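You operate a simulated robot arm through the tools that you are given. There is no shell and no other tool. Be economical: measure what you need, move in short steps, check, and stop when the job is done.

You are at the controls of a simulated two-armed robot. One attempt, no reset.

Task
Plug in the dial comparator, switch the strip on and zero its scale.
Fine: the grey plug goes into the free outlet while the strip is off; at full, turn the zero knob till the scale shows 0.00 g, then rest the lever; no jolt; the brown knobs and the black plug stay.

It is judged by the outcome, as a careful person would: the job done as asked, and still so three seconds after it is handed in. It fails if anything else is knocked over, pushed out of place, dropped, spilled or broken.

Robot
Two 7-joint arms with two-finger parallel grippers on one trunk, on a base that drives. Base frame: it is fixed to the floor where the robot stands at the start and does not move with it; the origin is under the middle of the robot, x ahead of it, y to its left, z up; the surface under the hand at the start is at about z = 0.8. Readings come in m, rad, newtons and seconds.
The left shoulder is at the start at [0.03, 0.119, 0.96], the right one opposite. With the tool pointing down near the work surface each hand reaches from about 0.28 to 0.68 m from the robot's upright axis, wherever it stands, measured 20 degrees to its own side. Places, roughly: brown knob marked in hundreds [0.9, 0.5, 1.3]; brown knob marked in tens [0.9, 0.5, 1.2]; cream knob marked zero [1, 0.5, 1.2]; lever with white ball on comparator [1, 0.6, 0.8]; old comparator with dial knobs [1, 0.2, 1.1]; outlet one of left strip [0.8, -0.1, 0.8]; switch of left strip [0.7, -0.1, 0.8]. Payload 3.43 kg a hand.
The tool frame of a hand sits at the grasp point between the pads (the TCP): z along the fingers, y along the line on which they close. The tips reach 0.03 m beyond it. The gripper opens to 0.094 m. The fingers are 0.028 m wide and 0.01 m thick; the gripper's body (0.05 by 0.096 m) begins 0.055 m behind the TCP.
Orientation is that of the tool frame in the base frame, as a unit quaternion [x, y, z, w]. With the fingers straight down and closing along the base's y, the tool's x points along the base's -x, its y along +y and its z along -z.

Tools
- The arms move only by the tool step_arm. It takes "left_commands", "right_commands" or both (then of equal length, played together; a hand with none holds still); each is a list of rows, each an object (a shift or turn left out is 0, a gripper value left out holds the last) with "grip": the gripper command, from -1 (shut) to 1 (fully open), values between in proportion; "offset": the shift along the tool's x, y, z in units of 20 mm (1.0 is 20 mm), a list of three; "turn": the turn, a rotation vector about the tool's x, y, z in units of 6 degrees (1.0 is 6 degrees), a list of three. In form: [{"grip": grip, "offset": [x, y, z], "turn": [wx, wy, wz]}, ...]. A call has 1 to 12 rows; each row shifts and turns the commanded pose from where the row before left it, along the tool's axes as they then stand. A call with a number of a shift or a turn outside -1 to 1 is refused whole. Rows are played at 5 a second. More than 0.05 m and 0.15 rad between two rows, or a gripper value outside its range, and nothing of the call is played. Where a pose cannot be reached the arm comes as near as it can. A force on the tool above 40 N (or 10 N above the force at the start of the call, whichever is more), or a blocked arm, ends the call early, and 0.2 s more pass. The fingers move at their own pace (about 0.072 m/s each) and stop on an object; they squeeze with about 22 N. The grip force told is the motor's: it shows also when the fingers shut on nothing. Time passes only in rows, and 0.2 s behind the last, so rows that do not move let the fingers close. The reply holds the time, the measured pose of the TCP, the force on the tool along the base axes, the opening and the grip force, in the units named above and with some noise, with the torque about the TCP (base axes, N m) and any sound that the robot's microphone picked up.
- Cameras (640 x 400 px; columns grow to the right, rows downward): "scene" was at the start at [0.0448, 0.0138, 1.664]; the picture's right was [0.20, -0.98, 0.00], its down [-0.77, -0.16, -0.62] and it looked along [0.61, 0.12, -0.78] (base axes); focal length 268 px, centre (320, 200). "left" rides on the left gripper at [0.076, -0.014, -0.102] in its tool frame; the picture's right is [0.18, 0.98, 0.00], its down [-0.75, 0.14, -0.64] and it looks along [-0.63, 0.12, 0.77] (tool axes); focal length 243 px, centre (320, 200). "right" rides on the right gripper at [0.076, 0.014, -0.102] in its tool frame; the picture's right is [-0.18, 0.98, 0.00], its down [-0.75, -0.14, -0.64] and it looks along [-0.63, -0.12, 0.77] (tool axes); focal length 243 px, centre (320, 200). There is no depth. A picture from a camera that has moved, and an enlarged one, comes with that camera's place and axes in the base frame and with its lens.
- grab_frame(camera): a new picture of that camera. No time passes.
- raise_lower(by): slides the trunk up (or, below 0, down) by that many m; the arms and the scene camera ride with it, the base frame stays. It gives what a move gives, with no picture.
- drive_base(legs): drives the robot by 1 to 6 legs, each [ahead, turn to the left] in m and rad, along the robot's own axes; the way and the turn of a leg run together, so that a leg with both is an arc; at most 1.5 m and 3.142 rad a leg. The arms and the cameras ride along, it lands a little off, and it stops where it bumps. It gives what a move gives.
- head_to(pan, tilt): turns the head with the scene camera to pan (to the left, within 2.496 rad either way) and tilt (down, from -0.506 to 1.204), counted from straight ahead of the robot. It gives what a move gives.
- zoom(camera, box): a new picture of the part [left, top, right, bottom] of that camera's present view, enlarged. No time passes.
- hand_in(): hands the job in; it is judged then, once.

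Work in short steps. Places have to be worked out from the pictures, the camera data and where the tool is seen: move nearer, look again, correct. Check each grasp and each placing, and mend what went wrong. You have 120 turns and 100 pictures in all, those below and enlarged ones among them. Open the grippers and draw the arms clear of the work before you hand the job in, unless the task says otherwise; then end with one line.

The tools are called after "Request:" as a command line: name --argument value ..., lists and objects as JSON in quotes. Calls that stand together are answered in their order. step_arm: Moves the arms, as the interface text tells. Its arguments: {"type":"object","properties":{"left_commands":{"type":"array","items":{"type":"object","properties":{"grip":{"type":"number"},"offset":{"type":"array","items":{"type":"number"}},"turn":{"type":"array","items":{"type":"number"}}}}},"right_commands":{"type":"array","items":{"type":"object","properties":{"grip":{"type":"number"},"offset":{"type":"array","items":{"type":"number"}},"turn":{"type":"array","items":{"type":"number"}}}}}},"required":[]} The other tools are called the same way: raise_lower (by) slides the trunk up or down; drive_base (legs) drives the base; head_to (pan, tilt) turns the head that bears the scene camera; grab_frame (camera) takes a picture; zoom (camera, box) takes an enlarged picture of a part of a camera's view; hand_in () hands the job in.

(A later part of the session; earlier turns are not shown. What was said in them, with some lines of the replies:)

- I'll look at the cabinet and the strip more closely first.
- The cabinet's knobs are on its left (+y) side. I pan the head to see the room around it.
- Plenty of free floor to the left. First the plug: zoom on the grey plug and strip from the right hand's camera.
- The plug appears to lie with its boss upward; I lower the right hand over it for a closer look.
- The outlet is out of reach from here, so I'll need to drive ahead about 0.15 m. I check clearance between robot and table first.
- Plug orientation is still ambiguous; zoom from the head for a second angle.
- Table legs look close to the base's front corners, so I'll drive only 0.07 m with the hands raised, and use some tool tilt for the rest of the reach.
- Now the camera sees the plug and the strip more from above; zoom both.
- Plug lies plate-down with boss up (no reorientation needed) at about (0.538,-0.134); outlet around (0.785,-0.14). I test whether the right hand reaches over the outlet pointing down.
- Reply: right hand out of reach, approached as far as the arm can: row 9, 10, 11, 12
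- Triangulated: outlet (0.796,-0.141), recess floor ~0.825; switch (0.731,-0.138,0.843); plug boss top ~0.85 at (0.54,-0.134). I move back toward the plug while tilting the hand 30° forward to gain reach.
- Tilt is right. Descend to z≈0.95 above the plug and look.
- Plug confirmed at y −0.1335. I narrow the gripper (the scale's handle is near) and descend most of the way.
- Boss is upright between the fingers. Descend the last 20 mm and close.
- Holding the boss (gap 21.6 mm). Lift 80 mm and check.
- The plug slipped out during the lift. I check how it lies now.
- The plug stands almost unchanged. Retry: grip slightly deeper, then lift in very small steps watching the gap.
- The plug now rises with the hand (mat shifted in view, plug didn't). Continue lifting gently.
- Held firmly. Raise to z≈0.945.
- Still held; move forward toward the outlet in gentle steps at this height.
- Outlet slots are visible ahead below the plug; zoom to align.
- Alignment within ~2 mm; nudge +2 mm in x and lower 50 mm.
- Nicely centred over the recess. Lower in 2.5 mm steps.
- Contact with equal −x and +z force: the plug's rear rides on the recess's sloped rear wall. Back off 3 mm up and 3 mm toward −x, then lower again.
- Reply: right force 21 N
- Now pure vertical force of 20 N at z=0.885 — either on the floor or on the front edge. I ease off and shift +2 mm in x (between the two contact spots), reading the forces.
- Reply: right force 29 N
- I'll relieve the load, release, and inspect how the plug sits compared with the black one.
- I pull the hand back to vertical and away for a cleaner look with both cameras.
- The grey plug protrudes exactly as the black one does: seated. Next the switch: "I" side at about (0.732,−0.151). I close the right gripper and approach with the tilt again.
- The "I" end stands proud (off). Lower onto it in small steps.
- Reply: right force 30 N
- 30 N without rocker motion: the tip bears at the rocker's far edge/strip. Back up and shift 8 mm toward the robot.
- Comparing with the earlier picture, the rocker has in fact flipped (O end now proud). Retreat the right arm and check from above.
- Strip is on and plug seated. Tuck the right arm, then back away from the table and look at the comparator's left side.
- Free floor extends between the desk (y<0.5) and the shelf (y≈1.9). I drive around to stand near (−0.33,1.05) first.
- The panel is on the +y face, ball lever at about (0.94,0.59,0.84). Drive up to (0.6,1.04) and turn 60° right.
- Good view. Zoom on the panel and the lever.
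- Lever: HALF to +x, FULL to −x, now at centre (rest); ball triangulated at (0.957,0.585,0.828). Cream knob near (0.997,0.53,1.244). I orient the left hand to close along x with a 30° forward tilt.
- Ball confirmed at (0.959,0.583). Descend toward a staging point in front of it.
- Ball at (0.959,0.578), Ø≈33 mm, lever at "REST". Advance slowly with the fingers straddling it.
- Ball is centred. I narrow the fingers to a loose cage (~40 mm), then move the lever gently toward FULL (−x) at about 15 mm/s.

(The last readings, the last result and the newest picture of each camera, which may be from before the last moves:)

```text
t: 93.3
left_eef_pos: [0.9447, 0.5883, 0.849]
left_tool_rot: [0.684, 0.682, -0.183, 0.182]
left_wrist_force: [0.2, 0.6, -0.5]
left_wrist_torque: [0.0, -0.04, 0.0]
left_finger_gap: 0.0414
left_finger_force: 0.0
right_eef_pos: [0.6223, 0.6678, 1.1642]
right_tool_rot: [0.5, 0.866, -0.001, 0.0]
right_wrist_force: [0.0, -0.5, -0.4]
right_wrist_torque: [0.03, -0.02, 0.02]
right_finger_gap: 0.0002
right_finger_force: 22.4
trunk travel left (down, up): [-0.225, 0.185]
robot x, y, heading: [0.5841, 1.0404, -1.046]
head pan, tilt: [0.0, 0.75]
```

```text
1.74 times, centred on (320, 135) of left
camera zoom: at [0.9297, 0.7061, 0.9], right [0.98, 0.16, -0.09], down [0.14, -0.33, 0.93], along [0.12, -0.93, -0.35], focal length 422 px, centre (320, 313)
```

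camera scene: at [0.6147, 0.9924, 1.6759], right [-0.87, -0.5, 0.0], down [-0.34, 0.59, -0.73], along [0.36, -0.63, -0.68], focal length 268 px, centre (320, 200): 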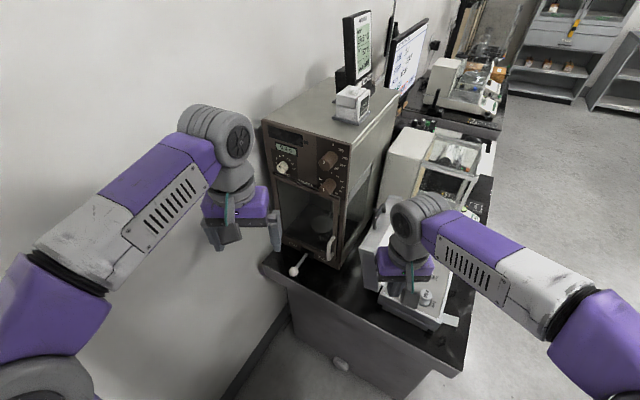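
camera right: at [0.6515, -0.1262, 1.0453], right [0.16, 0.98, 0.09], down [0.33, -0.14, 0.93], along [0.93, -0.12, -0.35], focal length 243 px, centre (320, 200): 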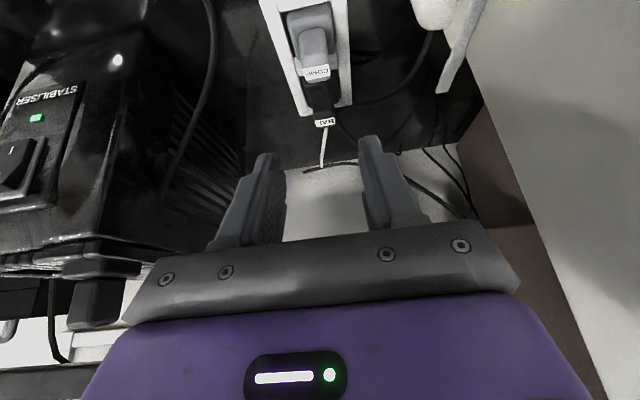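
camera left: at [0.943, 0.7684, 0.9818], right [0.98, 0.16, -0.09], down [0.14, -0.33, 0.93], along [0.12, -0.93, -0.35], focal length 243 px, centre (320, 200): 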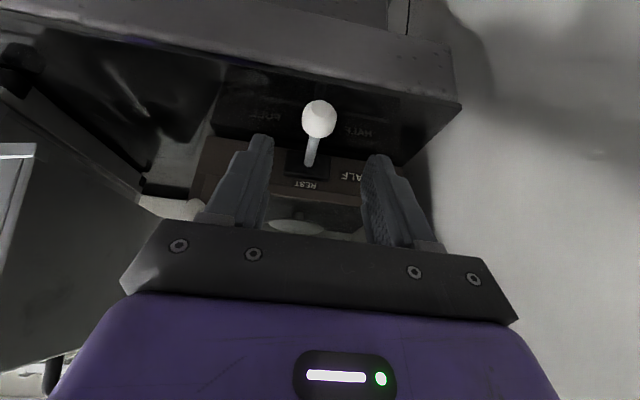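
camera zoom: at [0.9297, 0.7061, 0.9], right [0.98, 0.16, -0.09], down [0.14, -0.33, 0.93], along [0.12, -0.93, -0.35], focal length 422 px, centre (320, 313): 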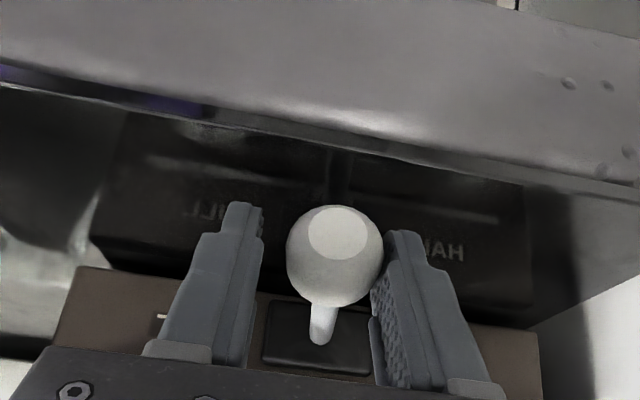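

Contact made and lever following. Continue gently.

Request:
step_arm --left_commands '[{"offset": [0, -0.1, 0]}, {"offset": [0, -0.12, 0]}, {"offset": [0, -0.12, 0]}, {"offset": [-0.02, -0.12, 0.01]}, {"offset": [-0.02, -0.12, 0.01]}, {"offset": [-0.02, -0.12, 0.01]}, {"offset": [-0.03, -0.12, 0.02]}, {"offset": [-0.03, -0.12, 0.02]}, {}]'

Request:
zoom --camera "left" --box '[180, 20, 460, 250]'

Request:
zoom --camera "scene" --box '[260, 120, 350, 200]'

```text
t: 95.3
left_eef_pos: [0.9246, 0.5872, 0.8483]
left_tool_rot: [0.684, 0.682, -0.183, 0.183]
left_wrist_force: [0.1, 0.2, 0.1]
left_wrist_torque: [0.02, 0.0, -0.02]
left_finger_gap: 0.0411
left_finger_force: 0.0
right_eef_pos: [0.622, 0.6684, 1.1663]
right_tool_rot: [0.501, 0.865, 0.0, 0.0]
right_wrist_force: [-0.5, -0.5, 0.8]
right_wrist_torque: [0.01, -0.02, -0.02]
right_finger_gap: 0.0
right_finger_force: 22.0
trunk travel left (down, up): [-0.225, 0.185]
robot x, y, heading: [0.5881, 1.0372, -1.054]
head pan, tilt: [0.0, 0.75]
```

```text
1.74 times, centred on (320, 135) of left
camera zoom: at [0.9108, 0.7032, 0.8999], right [0.98, 0.16, -0.09], down [0.14, -0.33, 0.93], along [0.12, -0.93, -0.35], focal length 422 px, centre (320, 313)
```

zoom: 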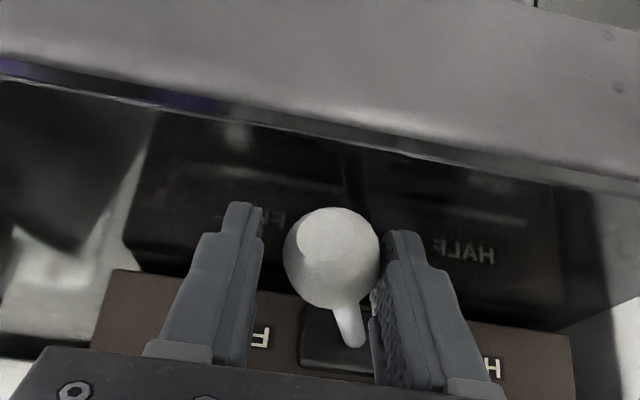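

```text
5.00 times, centred on (305, 160) of scene
camera zoom: at [0.6148, 0.9925, 1.6758], right [-0.87, -0.5, 0.0], down [-0.34, 0.59, -0.73], along [0.36, -0.63, -0.68], focal length 1342 px, centre (395, 400)
```

zoom: 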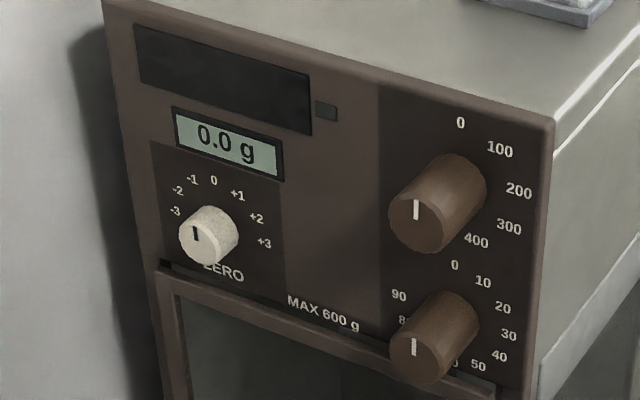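

Request:
step_arm --left_commands '[{"offset": [-0.03, -0.12, 0.02]}, {"offset": [-0.04, -0.12, 0.02]}, {"offset": [-0.04, -0.12, 0.02]}, {"offset": [-0.05, -0.12, 0.03]}, {"offset": [-0.05, -0.12, 0.03]}, {"offset": [-0.05, -0.12, 0.03]}, {"offset": [-0.06, -0.12, 0.03]}, {}]'

Request:
zoom --camera "left" --box '[180, 20, 460, 250]'

Request:
zoom --camera "scene" --box '[260, 120, 350, 200]'

```text
t: 97.1
left_eef_pos: [0.9098, 0.5782, 0.8489]
left_tool_rot: [0.683, 0.683, -0.183, 0.184]
left_wrist_force: [0.3, 0.0, 0.0]
left_wrist_torque: [-0.01, 0.03, -0.02]
left_finger_gap: 0.041
left_finger_force: 0.1
right_eef_pos: [0.6214, 0.6672, 1.1647]
right_tool_rot: [0.5, 0.866, 0.0, 0.0]
right_wrist_force: [0.3, 0.2, -0.2]
right_wrist_torque: [0.01, 0.04, 0.01]
right_finger_gap: 0.0003
right_finger_force: 22.5
trunk travel left (down, up): [-0.225, 0.185]
robot x, y, heading: [0.5839, 1.0416, -1.049]
head pan, tilt: [0.0, 0.75]
```

```text
1.74 times, centred on (320, 135) of left
camera zoom: at [0.8945, 0.6962, 0.9], right [0.98, 0.16, -0.09], down [0.14, -0.33, 0.93], along [0.12, -0.93, -0.35], focal length 422 px, centre (320, 313)
```

zoom: 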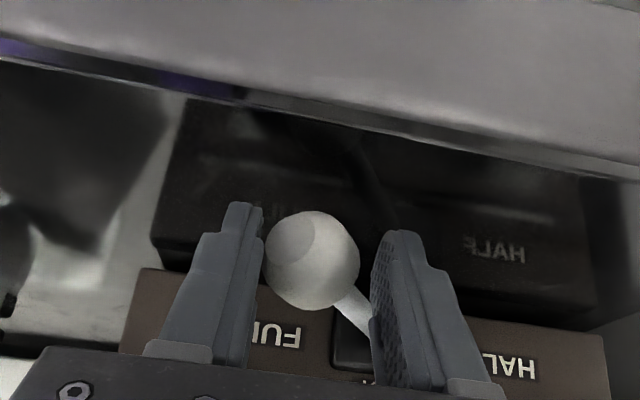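

```text
5.00 times, centred on (305, 160) of scene
camera zoom: at [0.6148, 0.9925, 1.6758], right [-0.87, -0.5, 0.0], down [-0.34, 0.59, -0.73], along [0.36, -0.63, -0.68], focal length 1342 px, centre (395, 400)
```

zoom: 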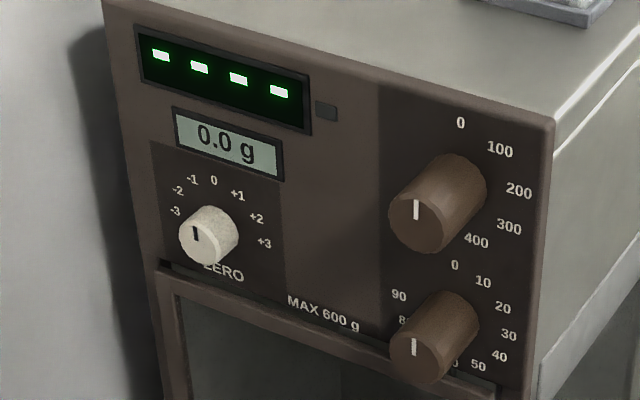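

The lever has settled into FULL and the display lit ("----", settling). Open the fingers and back straight out along the tool axis.

Request:
step_arm --left_commands '[{"grip": 0.4}, {"grip": 0.4}, {"grip": 0.4}, {"offset": [0, 0, -0.5]}, {"offset": [0, 0, -0.5]}, {"offset": [0, 0, -1]}, {"offset": [0, 0, -1]}, {"offset": [0, 0, -1]}, {"offset": [0.5, 0, -1]}, {"offset": [0.5, 0, -1]}]'

Request:
zoom --camera "scene" --box '[255, 120, 355, 280]'

```text
t: 99.3
left_eef_pos: [0.9095, 0.6562, 0.9422]
left_tool_rot: [0.684, 0.682, -0.183, 0.184]
left_wrist_force: [0.0, 0.4, -0.2]
left_wrist_torque: [0.0, 0.01, 0.01]
left_finger_gap: 0.066
left_finger_force: 0.0
right_eef_pos: [0.6216, 0.6679, 1.1649]
right_tool_rot: [0.501, 0.866, -0.001, 0.0]
right_wrist_force: [0.3, -0.1, 0.7]
right_wrist_torque: [-0.05, 0.0, -0.01]
right_finger_gap: 0.0003
right_finger_force: 22.5
trunk travel left (down, up): [-0.225, 0.185]
robot x, y, heading: [0.5864, 1.0353, -1.053]
head pan, tilt: [0.0, 0.75]
```

```text
2.50 times, centred on (305, 200) of scene
camera zoom: at [0.6146, 0.9932, 1.6759], right [-0.87, -0.5, 0.0], down [-0.34, 0.59, -0.73], along [0.36, -0.63, -0.68], focal length 671 px, centre (358, 200)
```

zoom: 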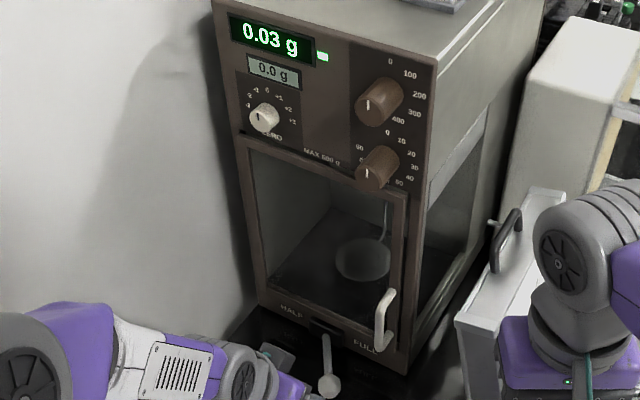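

At full the scale reads 0.03 g. Now raise the left hand toward the zero knob and rotate it to point horizontally at the panel.

Request:
step_arm --left_commands '[{"offset": [-0.34, 0.35, -1]}, {"offset": [-0.34, 0.35, -1]}, {"offset": [-0.34, 0.35, -1]}, {"offset": [-0.34, 0.35, -1]}, {"offset": [-0.34, 0.35, -1]}, {"offset": [-0.34, 0.35, -1]}, {"offset": [-0.34, 0.35, -1]}, {"offset": [-0.34, 0.35, -1]}, {"offset": [-0.34, 0.35, -1]}, {"offset": [-0.34, 0.35, -1]}, {"offset": [-0.34, 0.35, -1]}, {"offset": [-0.34, 0.35, -1]}]'

Request:
step_arm --left_commands '[{"turn": [0, -1, 0]}, {"turn": [0, -1, 0]}, {"turn": [0, -1, 0]}, {"turn": [0, -1, 0]}, {"turn": [0, -1, 0]}, {"turn": [0, -1, 0]}, {"turn": [0, -1, 0]}, {"turn": [0, -1, 0]}, {"turn": [0, -1, 0]}, {"turn": [0, -1, 0]}, {}]'

Request:
grab_frame --camera "left"

Request:
grab_frame --camera "scene"

```text
t: 101.9
left_eef_pos: [0.9919, 0.7048, 1.1911]
left_tool_rot: [0.684, 0.682, -0.183, 0.182]
left_wrist_force: [-0.3, 0.6, -0.2]
left_wrist_torque: [0.0, 0.0, -0.01]
left_finger_gap: 0.0657
left_finger_force: 0.1
right_eef_pos: [0.6217, 0.6674, 1.165]
right_tool_rot: [0.501, 0.866, 0.0, 0.0]
right_wrist_force: [-0.1, -0.1, 0.3]
right_wrist_torque: [0.0, -0.03, -0.01]
right_finger_gap: 0.0001
right_finger_force: 22.6
trunk travel left (down, up): [-0.225, 0.185]
robot x, y, heading: [0.593, 1.0401, -1.045]
head pan, tilt: [0.0, 0.75]
```

```text
t: 104.3
left_eef_pos: [0.9929, 0.7054, 1.1918]
left_tool_rot: [0.5, 0.5, -0.5, 0.5]
left_wrist_force: [0.3, -1.0, -0.9]
left_wrist_torque: [-0.04, 0.0, 0.0]
left_finger_gap: 0.0657
left_finger_force: 0.1
right_eef_pos: [0.6203, 0.6686, 1.1652]
right_tool_rot: [0.501, 0.866, 0.0, 0.0]
right_wrist_force: [0.7, 0.2, 0.3]
right_wrist_torque: [0.01, 0.0, 0.03]
right_finger_gap: 0.0
right_finger_force: 22.2
trunk travel left (down, up): [-0.225, 0.185]
robot x, y, heading: [0.591, 1.0398, -1.045]
head pan, tilt: [0.0, 0.75]
```

```text
33 pictures are left
camera left: at [0.9787, 0.8078, 1.1156], right [0.98, 0.0, -0.18], down [0.14, 0.64, 0.75], along [0.12, -0.77, 0.63], focal length 243 px, centre (320, 200)
```

left: 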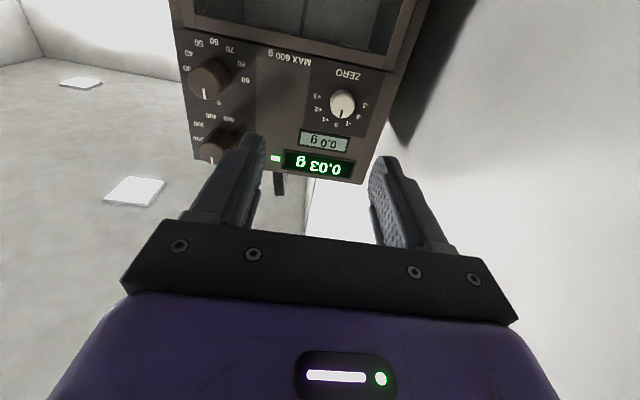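

```text
32 pictures are left
camera scene: at [0.6145, 0.9927, 1.6758], right [-0.87, -0.5, 0.0], down [-0.34, 0.59, -0.73], along [0.36, -0.63, -0.68], focal length 268 px, centre (320, 200)
```

scene: 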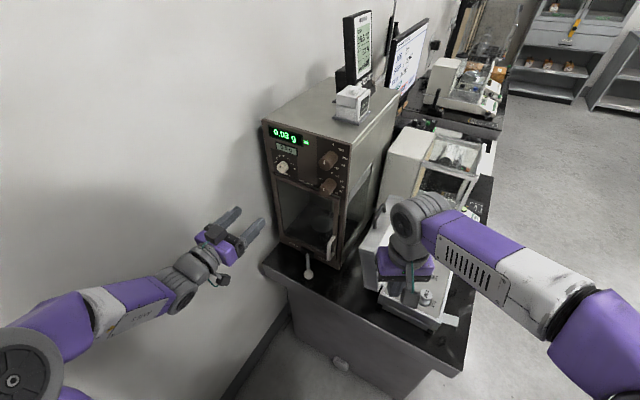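

Display reads 0.03 g and both cameras see it. Zoom on the knob.

Request:
zoom --camera "left" --box '[270, 55, 400, 185]'

```text
3.08 times, centred on (335, 120) of left
camera zoom: at [0.9787, 0.8078, 1.1156], right [0.98, 0.0, -0.18], down [0.14, 0.64, 0.75], along [0.12, -0.77, 0.63], focal length 746 px, centre (274, 446)
```

zoom: 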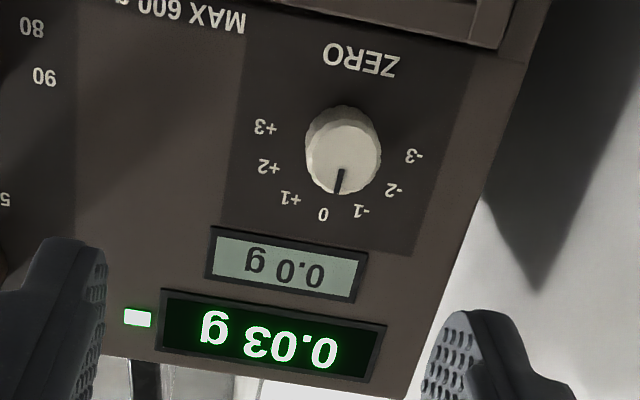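

Revised knob front by triangulation: (1.027,0.493,1.213), Ø≈31 mm. Approach to y=0.56 on its axis and re-check.

Request:
step_arm --left_commands '[{"offset": [-0.13, 0.21, 0.9], "grip": 0.3}, {"offset": [-0.13, 0.21, 0.9]}, {"offset": [-0.13, 0.21, 0.9]}, {"offset": [-0.13, 0.21, 0.9]}, {"offset": [-0.13, 0.21, 0.9]}, {"offset": [-0.13, 0.21, 0.9]}, {"offset": [-0.13, 0.21, 0.9]}, {"offset": [-0.13, 0.21, 0.9]}, {}]'

Request:
grab_frame --camera "left"

Request:
zoom --camera "scene" --box '[250, 110, 350, 200]'

```text
t: 106.3
left_eef_pos: [1.0261, 0.5612, 1.2126]
left_tool_rot: [0.501, 0.499, -0.501, 0.499]
left_wrist_force: [-0.2, 0.6, 0.0]
left_wrist_torque: [0.0, 0.02, 0.0]
left_finger_gap: 0.0612
left_finger_force: 0.1
right_eef_pos: [0.6206, 0.6683, 1.165]
right_tool_rot: [0.501, 0.866, 0.0, 0.0]
right_wrist_force: [0.4, -0.1, 0.8]
right_wrist_torque: [0.01, 0.02, 0.02]
right_finger_gap: 0.0
right_finger_force: 22.2
trunk travel left (down, up): [-0.225, 0.185]
robot x, y, heading: [0.5895, 1.0411, -1.052]
head pan, tilt: [0.0, 0.75]
```

```text
30 pictures are left
camera left: at [1.0118, 0.6636, 1.1365], right [0.98, 0.0, -0.18], down [0.14, 0.64, 0.75], along [0.12, -0.77, 0.63], focal length 243 px, centre (320, 200)
```

left: 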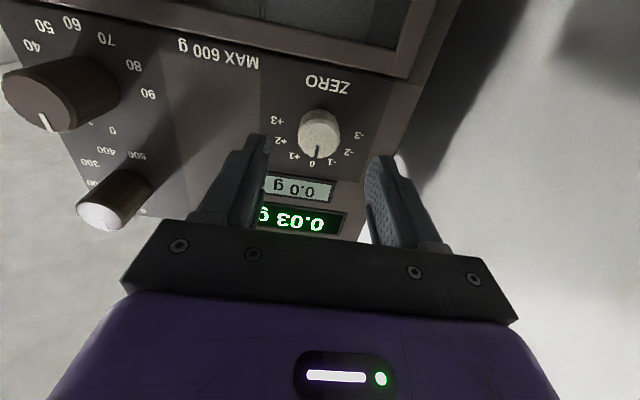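

```text
4.44 times, centred on (300, 155) of scene
camera zoom: at [0.6147, 0.9929, 1.6758], right [-0.87, -0.5, 0.0], down [-0.34, 0.59, -0.73], along [0.36, -0.63, -0.68], focal length 1193 px, centre (409, 400)
```

zoom: 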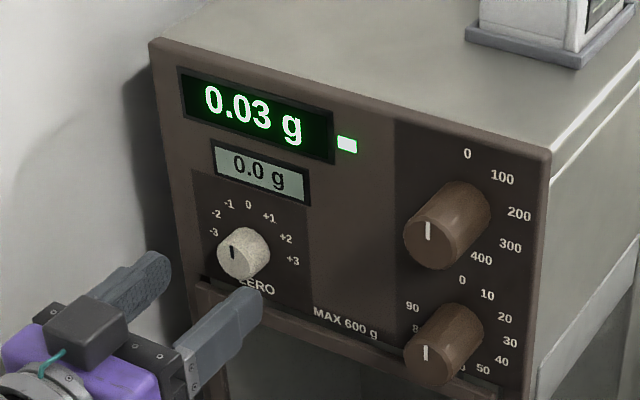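

On axis. Advance 50 mm to straddle the knob.

Request:
step_arm --left_commands '[{"offset": [-0.03, 0, 0.5]}, {"offset": [-0.03, 0, 0.5]}, {"offset": [-0.03, 0, 0.5]}, {"offset": [-0.03, 0, 0.5]}, {"offset": [-0.03, 0, 0.5]}, {}]'

Request:
grab_frame --camera "left"

Request:
zoom --camera "scene" --box '[250, 110, 350, 200]'

```text
t: 107.7
left_eef_pos: [1.0267, 0.5149, 1.2153]
left_tool_rot: [0.5, 0.5, -0.5, 0.5]
left_wrist_force: [-1.3, 24.9, -6.3]
left_wrist_torque: [-0.05, -0.3, -0.91]
left_finger_gap: 0.0621
left_finger_force: 0.5
right_eef_pos: [0.6224, 0.6711, 1.1653]
right_tool_rot: [0.501, 0.866, -0.001, 0.001]
right_wrist_force: [-0.2, 0.0, -0.8]
right_wrist_torque: [0.0, 0.0, -0.03]
right_finger_gap: 0.0
right_finger_force: 21.3
trunk travel left (down, up): [-0.225, 0.185]
robot x, y, heading: [0.5887, 1.0414, -1.049]
head pan, tilt: [0.0, 0.75]
```

```text
28 pictures are left
camera left: at [1.0129, 0.6178, 1.1392], right [0.98, 0.0, -0.18], down [0.14, 0.64, 0.75], along [0.12, -0.77, 0.63], focal length 243 px, centre (320, 200)
```

left: 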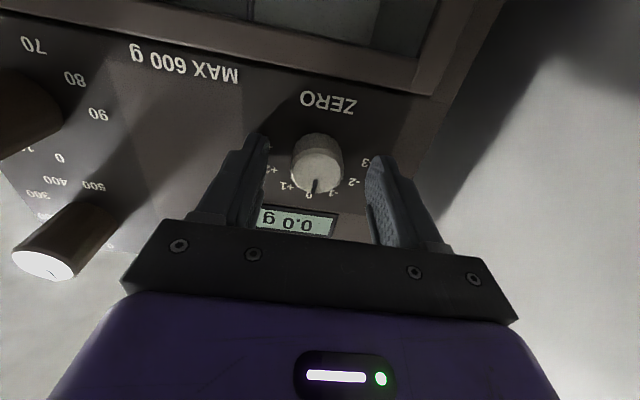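

```text
4.44 times, centred on (300, 155) of scene
camera zoom: at [0.6147, 0.9975, 1.6759], right [-0.87, -0.5, 0.0], down [-0.34, 0.59, -0.73], along [0.37, -0.64, -0.68], focal length 1193 px, centre (409, 400)
```

zoom: 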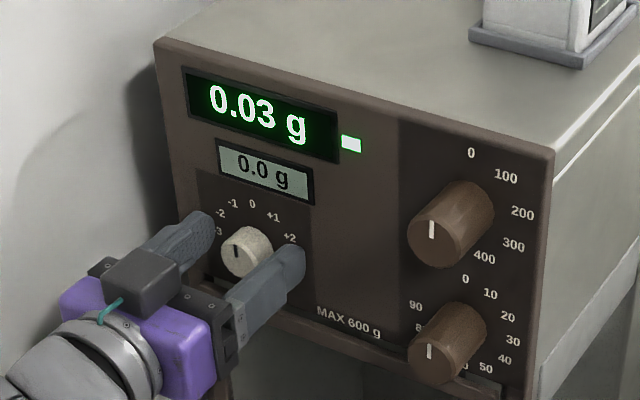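

Tips touched the panel (25 N). Back off 8 mm, then close softly on the knob.

Request:
step_arm --left_commands '[{"offset": [0, 0, -0.4]}, {}, {"grip": -0.1}, {"grip": -0.3}, {"grip": -0.5}, {"grip": -0.5}]'

Request:
zoom --camera "left" --box '[230, 70, 410, 250]'

```text
t: 109.1
left_eef_pos: [1.0252, 0.5188, 1.2155]
left_tool_rot: [-0.501, -0.499, 0.501, -0.499]
left_wrist_force: [-2.4, -0.9, 1.3]
left_wrist_torque: [-0.25, 0.01, 0.39]
left_finger_gap: 0.0294
left_finger_force: 44.7
right_eef_pos: [0.6216, 0.6684, 1.1654]
right_tool_rot: [0.501, 0.865, 0.0, -0.001]
right_wrist_force: [-0.3, -0.4, 0.0]
right_wrist_torque: [0.0, -0.01, 0.0]
right_finger_gap: 0.0003
right_finger_force: 21.6
trunk travel left (down, up): [-0.225, 0.185]
robot x, y, heading: [0.5887, 1.0383, -1.047]
head pan, tilt: [0.0, 0.75]
```

```text
2.22 times, centred on (320, 160) of left
camera zoom: at [1.011, 0.621, 1.1398], right [0.98, 0.0, -0.18], down [0.14, 0.64, 0.75], along [0.12, -0.77, 0.63], focal length 539 px, centre (320, 289)
```

zoom: 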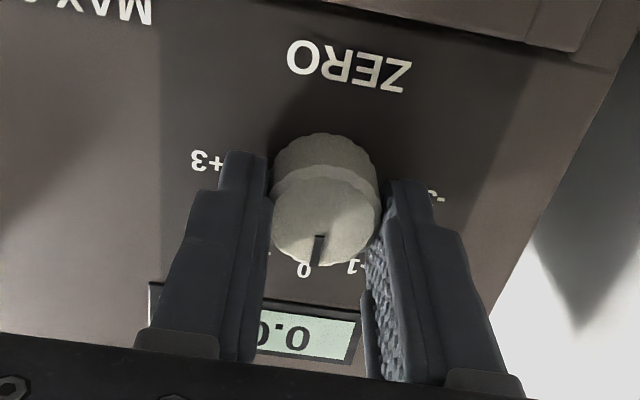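

Knob held (29 mm). Test-turn counter-clockwise by 6° (negative about tool z) and read.

Request:
step_arm --left_commands '[{"turn": [0, 0, -0.5]}, {"turn": [0, 0, -0.5]}, {}]'

Request:
zoom --camera "scene" --box '[250, 110, 350, 200]'

```text
t: 109.9
left_eef_pos: [1.0258, 0.5188, 1.2153]
left_tool_rot: [-0.474, -0.525, 0.526, -0.473]
left_wrist_force: [-1.4, -4.1, 2.7]
left_wrist_torque: [-0.13, 0.01, 0.46]
left_finger_gap: 0.0297
left_finger_force: 45.4
right_eef_pos: [0.6213, 0.6671, 1.1668]
right_tool_rot: [0.5, 0.866, 0.0, 0.001]
right_wrist_force: [-0.3, -0.5, -0.6]
right_wrist_torque: [-0.01, 0.03, -0.01]
right_finger_gap: 0.0
right_finger_force: 22.2
trunk travel left (down, up): [-0.225, 0.185]
robot x, y, heading: [0.5882, 1.0409, -1.046]
head pan, tilt: [0.0, 0.75]
```

```text
4.44 times, centred on (300, 155) of scene
camera zoom: at [0.6142, 0.992, 1.6758], right [-0.87, -0.5, 0.0], down [-0.34, 0.59, -0.73], along [0.36, -0.63, -0.68], focal length 1193 px, centre (409, 400)
```

zoom: 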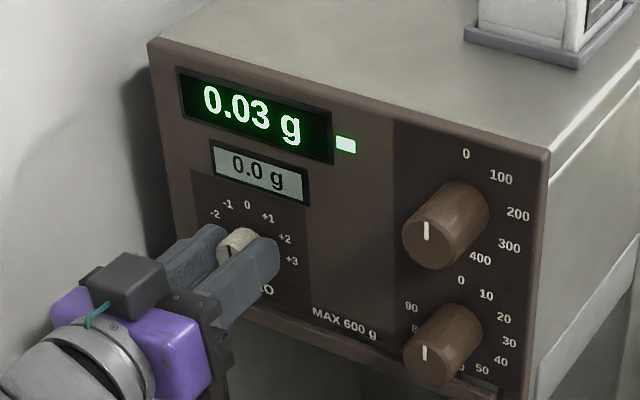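

Still 0.03; turn another 18°.

Request:
step_arm --left_commands '[{"turn": [0, 0, -0.5]}, {"turn": [0, 0, -0.5]}, {"turn": [0, 0, -0.5]}, {"turn": [0, 0, -0.5]}, {"turn": [0, 0, -0.5]}, {"turn": [0, 0, -0.5]}, {}, {}]'

Request:
zoom --camera "scene" --box '[250, 110, 350, 200]'

```text
t: 111.7
left_eef_pos: [1.027, 0.5186, 1.2159]
left_tool_rot: [-0.386, -0.593, 0.594, -0.384]
left_wrist_force: [3.6, -9.6, 7.0]
left_wrist_torque: [-0.13, 0.01, 0.68]
left_finger_gap: 0.0296
left_finger_force: 45.0
right_eef_pos: [0.6224, 0.6672, 1.1654]
right_tool_rot: [0.501, 0.865, 0.0, -0.001]
right_wrist_force: [0.9, 0.0, -0.8]
right_wrist_torque: [0.0, 0.02, -0.01]
right_finger_gap: 0.0
right_finger_force: 22.1
trunk travel left (down, up): [-0.225, 0.185]
robot x, y, heading: [0.5841, 1.0375, -1.045]
head pan, tilt: [0.0, 0.75]
```

```text
4.44 times, centred on (300, 155) of scene
camera zoom: at [0.6151, 0.9912, 1.6758], right [-0.87, -0.5, 0.0], down [-0.34, 0.59, -0.73], along [0.36, -0.63, -0.68], focal length 1193 px, centre (409, 400)
```

zoom: 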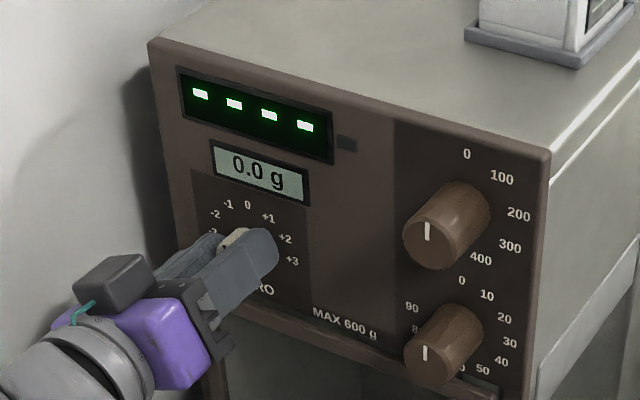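

Display is settling; wait and read.

Request:
step_arm --left_commands '[{}, {}, {}, {}, {}, {}, {}, {}]'

Request:
zoom --camera "scene" --box '[250, 110, 350, 200]'

```text
t: 113.5
left_eef_pos: [1.027, 0.5174, 1.2154]
left_tool_rot: [-0.386, -0.593, 0.593, -0.385]
left_wrist_force: [6.6, -8.5, 8.9]
left_wrist_torque: [-0.14, -0.01, 0.72]
left_finger_gap: 0.0296
left_finger_force: 45.5
right_eef_pos: [0.6229, 0.6666, 1.1638]
right_tool_rot: [0.501, 0.865, 0.001, -0.001]
right_wrist_force: [0.4, 0.4, 0.3]
right_wrist_torque: [0.03, 0.01, 0.0]
right_finger_gap: 0.0
right_finger_force: 22.3
trunk travel left (down, up): [-0.225, 0.185]
robot x, y, heading: [0.5877, 1.0395, -1.048]
head pan, tilt: [0.0, 0.75]
```

```text
4.44 times, centred on (300, 155) of scene
camera zoom: at [0.6154, 0.9914, 1.6758], right [-0.87, -0.5, 0.0], down [-0.34, 0.59, -0.73], along [0.36, -0.63, -0.68], focal length 1193 px, centre (409, 400)
```

zoom: 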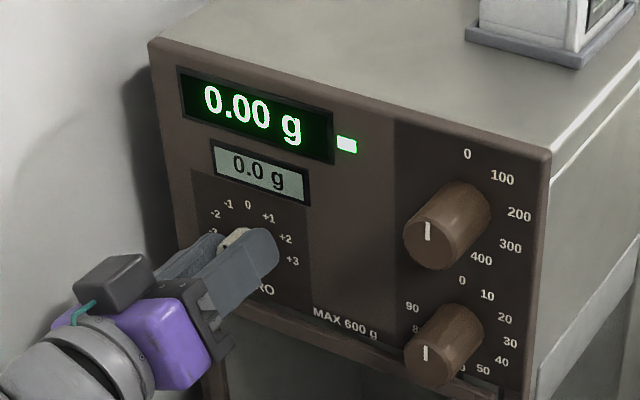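

Scale reads 0.00 g. Open slowly and see that it holds.

Request:
step_arm --left_commands '[{"grip": -0.3}, {"grip": -0.1}, {"grip": 0.2}, {"grip": 0.3}, {"offset": [0, 0, -0.5]}, {"offset": [0, 0, -0.8]}, {"offset": [0, 0, -1]}, {"offset": [0, 0, -1]}, {}, {}, {}, {}]'

Request:
zoom --camera "scene" --box '[250, 110, 350, 200]'

```text
t: 116.1
left_eef_pos: [1.0269, 0.5846, 1.215]
left_tool_rot: [-0.386, -0.593, 0.593, -0.384]
left_wrist_force: [-0.3, -0.3, -0.2]
left_wrist_torque: [0.03, 0.02, 0.01]
left_finger_gap: 0.0613
left_finger_force: 0.0
right_eef_pos: [0.6214, 0.6671, 1.1658]
right_tool_rot: [0.501, 0.866, 0.0, 0.001]
right_wrist_force: [0.1, -0.5, 0.6]
right_wrist_torque: [-0.02, -0.04, 0.02]
right_finger_gap: 0.0002
right_finger_force: 22.1
trunk travel left (down, up): [-0.225, 0.185]
robot x, y, heading: [0.5874, 1.0377, -1.05]
head pan, tilt: [0.0, 0.75]
```

```text
4.44 times, centred on (300, 155) of scene
camera zoom: at [0.6147, 0.9925, 1.6758], right [-0.87, -0.5, 0.0], down [-0.34, 0.59, -0.73], along [0.36, -0.63, -0.68], focal length 1193 px, centre (409, 400)
```

zoom: 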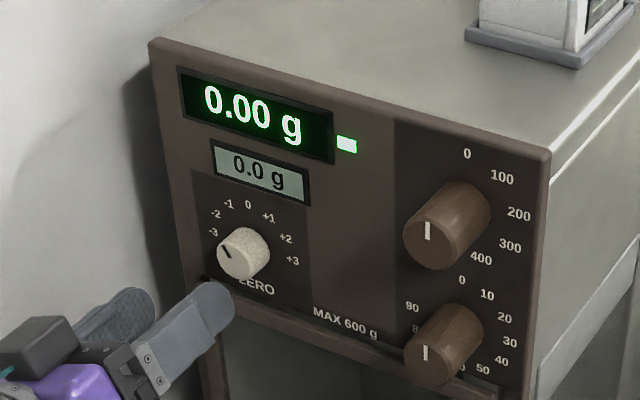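

Holds at 0.00 g, stable. Now retrace toward the lever: back out, unroll and return to the 30° tilt.

Request:
step_arm --left_commands '[{"offset": [0, 0, -1]}, {"offset": [0, 0, -1]}, {"offset": [0, 0, -1], "turn": [0, 0, 1]}, {"offset": [0, 0, -1], "turn": [0, 0, 1]}, {"offset": [0, 0, -1], "turn": [0, 0, 1]}, {"offset": [0, 0, -1], "turn": [0, 0, 1]}, {"offset": [0.4, -0.6, 0]}, {"offset": [0.4, -0.6, 0]}, {"offset": [0.4, -0.5, 0]}]'

Request:
step_arm --left_commands '[{"turn": [0, 1, 0]}, {"turn": [0, 1, 0]}, {"turn": [0, 1, 0]}, {"turn": [0, 1, 0]}, {"turn": [0, 1, 0]}, {"turn": [0, 1, 0]}, {"turn": [0, 1, 0]}, {"turn": [0, 1, 0]}, {"turn": [0, 1, 0]}, {"turn": [0, 1, 0]}, {}]'

```text
t: 118.1
left_eef_pos: [0.9926, 0.7047, 1.1905]
left_tool_rot: [-0.501, -0.499, 0.501, -0.499]
left_wrist_force: [0.2, 0.2, -0.7]
left_wrist_torque: [0.0, 0.0, 0.0]
left_finger_gap: 0.061
left_finger_force: 0.0
right_eef_pos: [0.621, 0.6687, 1.165]
right_tool_rot: [0.501, 0.866, -0.001, 0.0]
right_wrist_force: [-0.1, 0.3, -0.7]
right_wrist_torque: [0.01, 0.01, 0.0]
right_finger_gap: 0.0001
right_finger_force: 22.3
trunk travel left (down, up): [-0.225, 0.185]
robot x, y, heading: [0.5885, 1.0367, -1.048]
head pan, tilt: [0.0, 0.75]
```

```text
t: 120.5
left_eef_pos: [0.9921, 0.7043, 1.1915]
left_tool_rot: [0.683, 0.683, -0.183, 0.183]
left_wrist_force: [-0.4, -0.1, -0.4]
left_wrist_torque: [0.04, 0.03, 0.01]
left_finger_gap: 0.061
left_finger_force: 0.1
right_eef_pos: [0.6211, 0.6684, 1.1652]
right_tool_rot: [0.501, 0.865, 0.0, 0.0]
right_wrist_force: [-0.3, -0.1, 0.2]
right_wrist_torque: [0.0, -0.01, -0.02]
right_finger_gap: 0.0
right_finger_force: 21.6
trunk travel left (down, up): [-0.225, 0.185]
robot x, y, heading: [0.5859, 1.0431, -1.05]
head pan, tilt: [0.0, 0.75]
```

Request:
step_arm --left_commands '[{"offset": [0.34, -0.36, 1]}, {"offset": [0.34, -0.36, 1]}, {"offset": [0.34, -0.36, 1]}, {"offset": [0.34, -0.36, 1]}, {"offset": [0.34, -0.36, 1]}, {"offset": [0.34, -0.36, 1]}, {"offset": [0.34, -0.36, 1]}, {"offset": [0.34, -0.36, 1]}, {"offset": [0.34, -0.36, 1]}, {"offset": [0.34, -0.36, 1]}, {"offset": [0.34, -0.36, 1]}, {"offset": [0.34, -0.36, 1]}]'

Request:
grab_frame --camera "left"

```text
t: 123.1
left_eef_pos: [0.9051, 0.656, 0.9426]
left_tool_rot: [0.683, 0.683, -0.183, 0.183]
left_wrist_force: [-0.7, 0.6, 0.2]
left_wrist_torque: [-0.03, 0.04, -0.03]
left_finger_gap: 0.061
left_finger_force: 0.1
right_eef_pos: [0.6212, 0.6676, 1.1641]
right_tool_rot: [0.501, 0.866, 0.0, 0.0]
right_wrist_force: [0.1, 0.1, 0.0]
right_wrist_torque: [0.01, -0.01, 0.0]
right_finger_gap: 0.0
right_finger_force: 22.1
trunk travel left (down, up): [-0.225, 0.185]
robot x, y, heading: [0.5856, 1.0347, -1.052]
head pan, tilt: [0.0, 0.75]
```

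```text
21 pictures are left
camera left: at [0.8907, 0.7727, 0.9927], right [0.98, 0.16, -0.09], down [0.14, -0.33, 0.93], along [0.12, -0.93, -0.35], focal length 243 px, centre (320, 200)
```

left: 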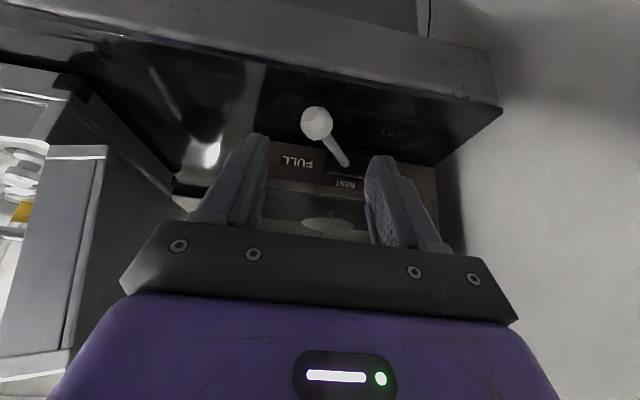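

Ball at FULL: (0.906,0.561). Advance again with fingers straddling it.

Request:
step_arm --left_commands '[{"offset": [-0.1445, 0, 0.63], "grip": 0.35}, {"offset": [-0.1445, 0, 0.63]}, {"offset": [-0.1445, 0, 0.63]}, {"offset": [-0.1445, 0, 0.63]}, {"offset": [-0.1445, 0, 0.63]}, {"offset": [-0.1445, 0, 0.63]}, {"offset": [-0.1445, 0, 0.63]}, {"offset": [-0.1445, 0, 0.63]}, {"offset": [-0.1445, 0, 0.63]}, {"offset": [-0.1445, 0, 0.63]}, {"grip": 0.15}, {"grip": 0.05}]'

Request:
zoom --camera "left" --box '[180, 20, 460, 250]'

```text
t: 125.7
left_eef_pos: [0.9069, 0.5668, 0.8475]
left_tool_rot: [0.684, 0.682, -0.183, 0.182]
left_wrist_force: [1.0, 0.6, 0.3]
left_wrist_torque: [-0.01, 0.0, -0.03]
left_finger_gap: 0.0493
left_finger_force: 0.1
right_eef_pos: [0.6213, 0.6676, 1.1659]
right_tool_rot: [0.501, 0.865, 0.0, 0.001]
right_wrist_force: [-0.9, 0.4, -0.7]
right_wrist_torque: [0.02, -0.01, 0.04]
right_finger_gap: 0.0003
right_finger_force: 21.7
trunk travel left (down, up): [-0.225, 0.185]
robot x, y, heading: [0.5907, 1.0391, -1.048]
head pan, tilt: [0.0, 0.75]
```

```text
1.74 times, centred on (320, 135) of left
camera zoom: at [0.8919, 0.6848, 0.8983], right [0.98, 0.16, -0.09], down [0.14, -0.33, 0.93], along [0.12, -0.93, -0.35], focal length 422 px, centre (320, 313)
```

zoom: 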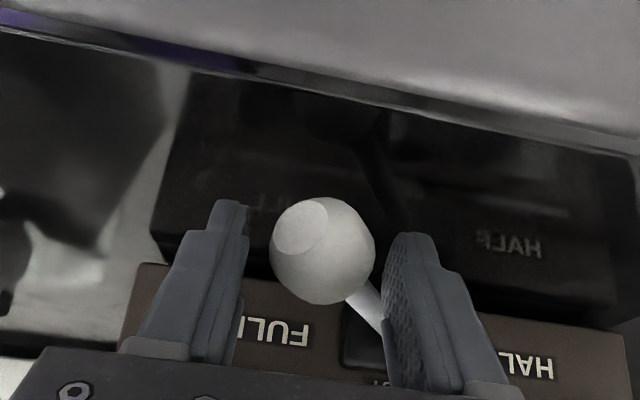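

Caged. Push slowly back toward REST (+x).

Request:
step_arm --left_commands '[{"offset": [0, 0.15, 0]}, {"offset": [0.04, 0.12, -0.02]}, {"offset": [0.05, 0.12, -0.03]}, {"offset": [0.05, 0.12, -0.03]}, {"offset": [0.05, 0.12, -0.03]}, {"offset": [0.05, 0.12, -0.03]}, {"offset": [0.05, 0.12, -0.03]}, {"offset": [0.05, 0.12, -0.03]}, {"offset": [0.05, 0.12, -0.03]}, {"offset": [0.05, 0.12, -0.03]}, {"offset": [0.04, 0.12, -0.02]}, {"offset": [0.04, 0.12, -0.02]}]'

Request:
zoom --camera "left" --box '[180, 20, 460, 250]'

```text
t: 128.3
left_eef_pos: [0.9355, 0.5803, 0.8471]
left_tool_rot: [0.683, 0.683, -0.183, 0.183]
left_wrist_force: [-0.1, 1.1, 0.4]
left_wrist_torque: [0.01, 0.01, 0.02]
left_finger_gap: 0.0494
left_finger_force: 0.0
right_eef_pos: [0.6215, 0.668, 1.1661]
right_tool_rot: [0.501, 0.865, 0.0, 0.0]
right_wrist_force: [0.4, -0.5, 0.6]
right_wrist_torque: [-0.01, 0.01, -0.02]
right_finger_gap: 0.0
right_finger_force: 21.9
trunk travel left (down, up): [-0.225, 0.185]
robot x, y, heading: [0.587, 1.0421, -1.05]
head pan, tilt: [0.0, 0.75]
```

```text
1.74 times, centred on (320, 135) of left
camera zoom: at [0.921, 0.6972, 0.899], right [0.98, 0.16, -0.09], down [0.14, -0.33, 0.93], along [0.12, -0.93, -0.35], focal length 422 px, centre (320, 313)
```

zoom: 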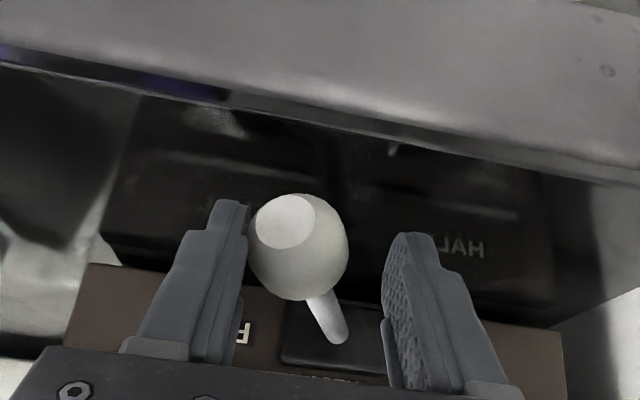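

Request:
step_arm --left_commands '[{"offset": [0.03, 0.12, -0.02]}, {"offset": [0.03, 0.12, -0.02]}, {"offset": [0.03, 0.12, -0.02]}, {"offset": [0.03, 0.12, -0.01]}, {"offset": [0.02, 0.12, -0.01]}, {"offset": [0.02, 0.12, 0]}, {"offset": [0.01, 0.12, 0]}, {"offset": [0, 0.12, 0]}, {"offset": [0, 0.12, 0]}, {}]'

Request:
zoom --camera "left" --box '[180, 20, 460, 250]'

Request:
zoom --camera "scene" --box '[250, 110, 350, 200]'

```text
t: 130.5
left_eef_pos: [0.9568, 0.5838, 0.8477]
left_tool_rot: [0.684, 0.682, -0.184, 0.183]
left_wrist_force: [-0.3, 0.4, 0.2]
left_wrist_torque: [0.0, -0.03, 0.02]
left_finger_gap: 0.0495
left_finger_force: 0.1
right_eef_pos: [0.6208, 0.668, 1.1661]
right_tool_rot: [0.501, 0.866, 0.0, 0.0]
right_wrist_force: [0.0, 0.0, 0.4]
right_wrist_torque: [0.01, 0.0, -0.01]
right_finger_gap: 0.0003
right_finger_force: 22.0
trunk travel left (down, up): [-0.225, 0.185]
robot x, y, heading: [0.59, 1.0367, -1.052]
head pan, tilt: [0.0, 0.75]
```

```text
1.74 times, centred on (320, 135) of left
camera zoom: at [0.9429, 0.7007, 0.8989], right [0.98, 0.16, -0.09], down [0.14, -0.33, 0.93], along [0.12, -0.93, -0.35], focal length 422 px, centre (320, 313)
```

zoom: 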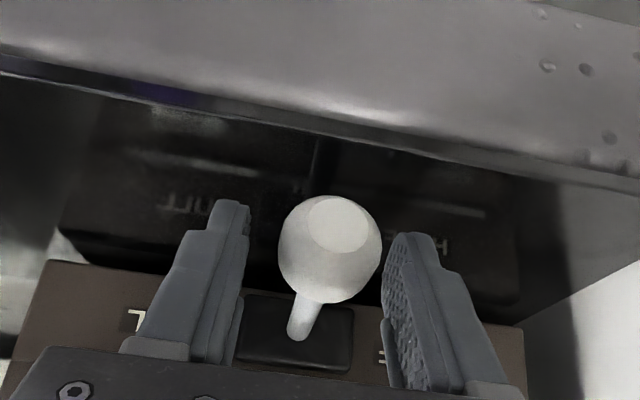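

```text
4.44 times, centred on (300, 155) of scene
camera zoom: at [0.6147, 0.9924, 1.6758], right [-0.87, -0.5, 0.0], down [-0.34, 0.59, -0.73], along [0.36, -0.63, -0.68], focal length 1193 px, centre (409, 400)
```

zoom: 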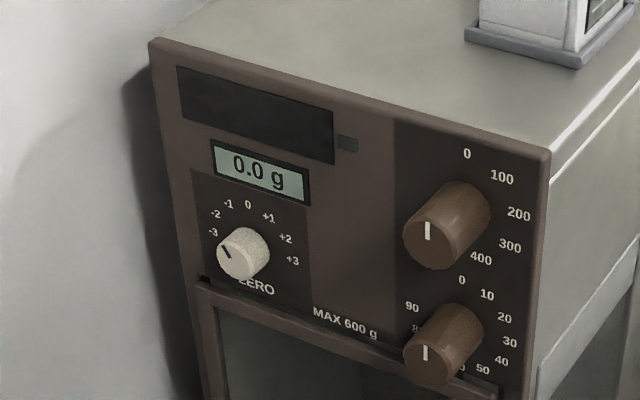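

The lever has returned to the REST detent (same ball position as at the start) and the scale went dark; knobs unchanged. Open and withdraw the left hand.

Request:
step_arm --left_commands '[{"grip": 0.35}, {"grip": 0.35}, {"grip": 0.35}, {"offset": [0, 0, -0.5]}, {"offset": [0, 0, -0.7]}, {"offset": [0, 0, -1]}, {"offset": [0, 0, -1]}, {"offset": [0.5, 0, -1]}, {"offset": [0.5, 0, -1]}, {"offset": [1, 0, -1]}, {"offset": [1, 0, -1]}, {"offset": [1, 0, -1]}]'

Request:
step_arm --left_commands '[{"offset": [0, -0.5, -1], "grip": 1}, {"offset": [0, -0.5, -1]}, {"offset": [0, -0.5, -1]}, {"offset": [0, -0.5, -1]}, {"offset": [0, -0.5, -1]}, {"offset": [0, 0, -1]}]' --right_commands '[{"grip": 1}, {"grip": 1}, {"grip": 1}, {"grip": 1}, {"grip": 1}, {"grip": 1}]'

Request:
grab_frame --camera "scene"

Request:
zoom --camera "scene" --box '[255, 120, 355, 280]'

```text
t: 133.1
left_eef_pos: [0.9579, 0.7362, 0.9493]
left_tool_rot: [0.683, 0.683, -0.183, 0.183]
left_wrist_force: [0.0, 0.9, -0.2]
left_wrist_torque: [-0.03, -0.01, -0.02]
left_finger_gap: 0.0634
left_finger_force: 0.1
right_eef_pos: [0.6218, 0.6679, 1.165]
right_tool_rot: [0.501, 0.865, 0.001, 0.0]
right_wrist_force: [0.4, -0.1, -0.2]
right_wrist_torque: [-0.02, -0.03, -0.01]
right_finger_gap: 0.0
right_finger_force: 22.0
trunk travel left (down, up): [-0.225, 0.185]
robot x, y, heading: [0.5924, 1.0408, -1.048]
head pan, tilt: [0.0, 0.75]
```

```text
t: 134.5
left_eef_pos: [0.907, 0.7948, 1.0525]
left_tool_rot: [0.684, 0.683, -0.183, 0.182]
left_wrist_force: [0.1, 0.4, 0.5]
left_wrist_torque: [-0.04, 0.05, 0.0]
left_finger_gap: 0.0939
left_finger_force: 0.0
right_eef_pos: [0.6204, 0.6688, 1.1649]
right_tool_rot: [0.501, 0.865, 0.0, 0.001]
right_wrist_force: [0.2, -0.5, 0.6]
right_wrist_torque: [-0.02, 0.0, 0.03]
right_finger_gap: 0.094
right_finger_force: 0.1
trunk travel left (down, up): [-0.225, 0.185]
robot x, y, heading: [0.586, 1.0357, -1.047]
head pan, tilt: [0.0, 0.75]
```

```text
16 pictures are left
camera scene: at [0.6146, 0.9931, 1.6759], right [-0.87, -0.5, 0.0], down [-0.34, 0.59, -0.73], along [0.36, -0.63, -0.68], focal length 268 px, centre (320, 200)
```

scene: 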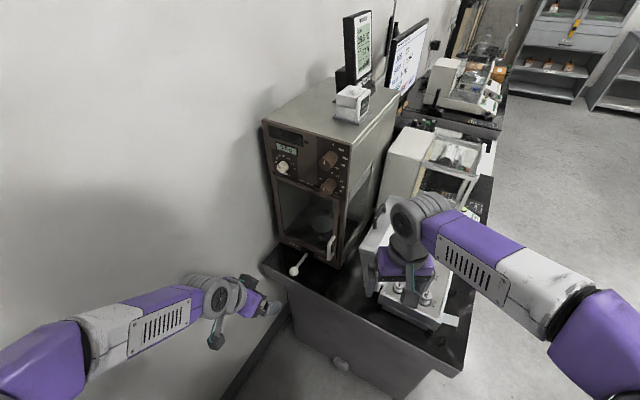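

```text
2.50 times, centred on (305, 200) of scene
camera zoom: at [0.6146, 0.9931, 1.6759], right [-0.87, -0.5, 0.0], down [-0.34, 0.59, -0.73], along [0.36, -0.63, -0.68], focal length 671 px, centre (358, 200)
```

zoom: 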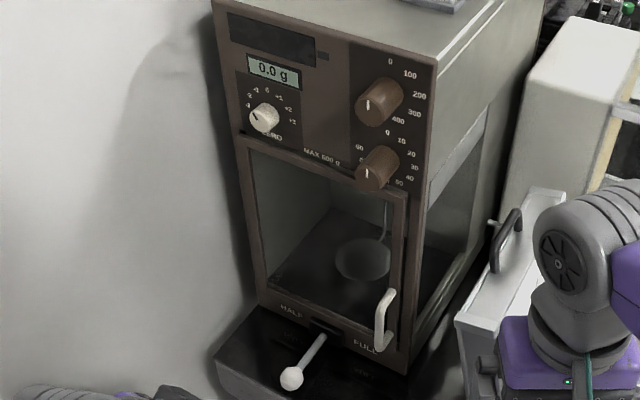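

Lever at REST, scale at its zero setting, all knobs as they were. Back the robot away a little and hand in.

Request:
drive_base --legs '[[-0.2, 0]]'

Request:
grab_frame --camera "scene"

```text
t: 136.1
left_eef_pos: [0.8069, 0.9685, 1.0548]
left_tool_rot: [0.684, 0.681, -0.184, 0.183]
left_wrist_force: [-0.5, 0.1, 0.6]
left_wrist_torque: [-0.01, -0.03, -0.01]
left_finger_gap: 0.094
left_finger_force: 0.0
right_eef_pos: [0.5216, 0.8413, 1.1648]
right_tool_rot: [0.501, 0.865, 0.0, 0.0]
right_wrist_force: [-0.2, -0.3, 0.2]
right_wrist_torque: [0.02, -0.01, -0.01]
right_finger_gap: 0.0937
right_finger_force: 0.0
trunk travel left (down, up): [-0.225, 0.185]
robot x, y, heading: [0.4868, 1.2149, -1.049]
head pan, tilt: [0.0, 0.75]
```

```text
14 pictures are left
camera scene: at [0.5146, 1.1667, 1.6759], right [-0.87, -0.5, 0.0], down [-0.34, 0.59, -0.73], along [0.36, -0.63, -0.68], focal length 268 px, centre (320, 200)
```

scene: 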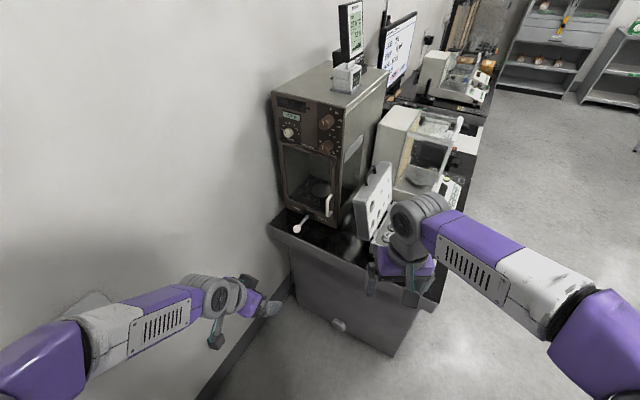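

Everything is in place and the arms are clear; handing in.

Request:
hand_in

```text
The job is handed in.
```

The grey plug is in the free outlet, the strip is on, and the comparator's scale read 0.00 g at full. The lever is back at rest, and the brown knobs and black plug were not touched. On the first try the plug slipped from the gripper as I lifted it; it stayed upright where it was and the second grip held.
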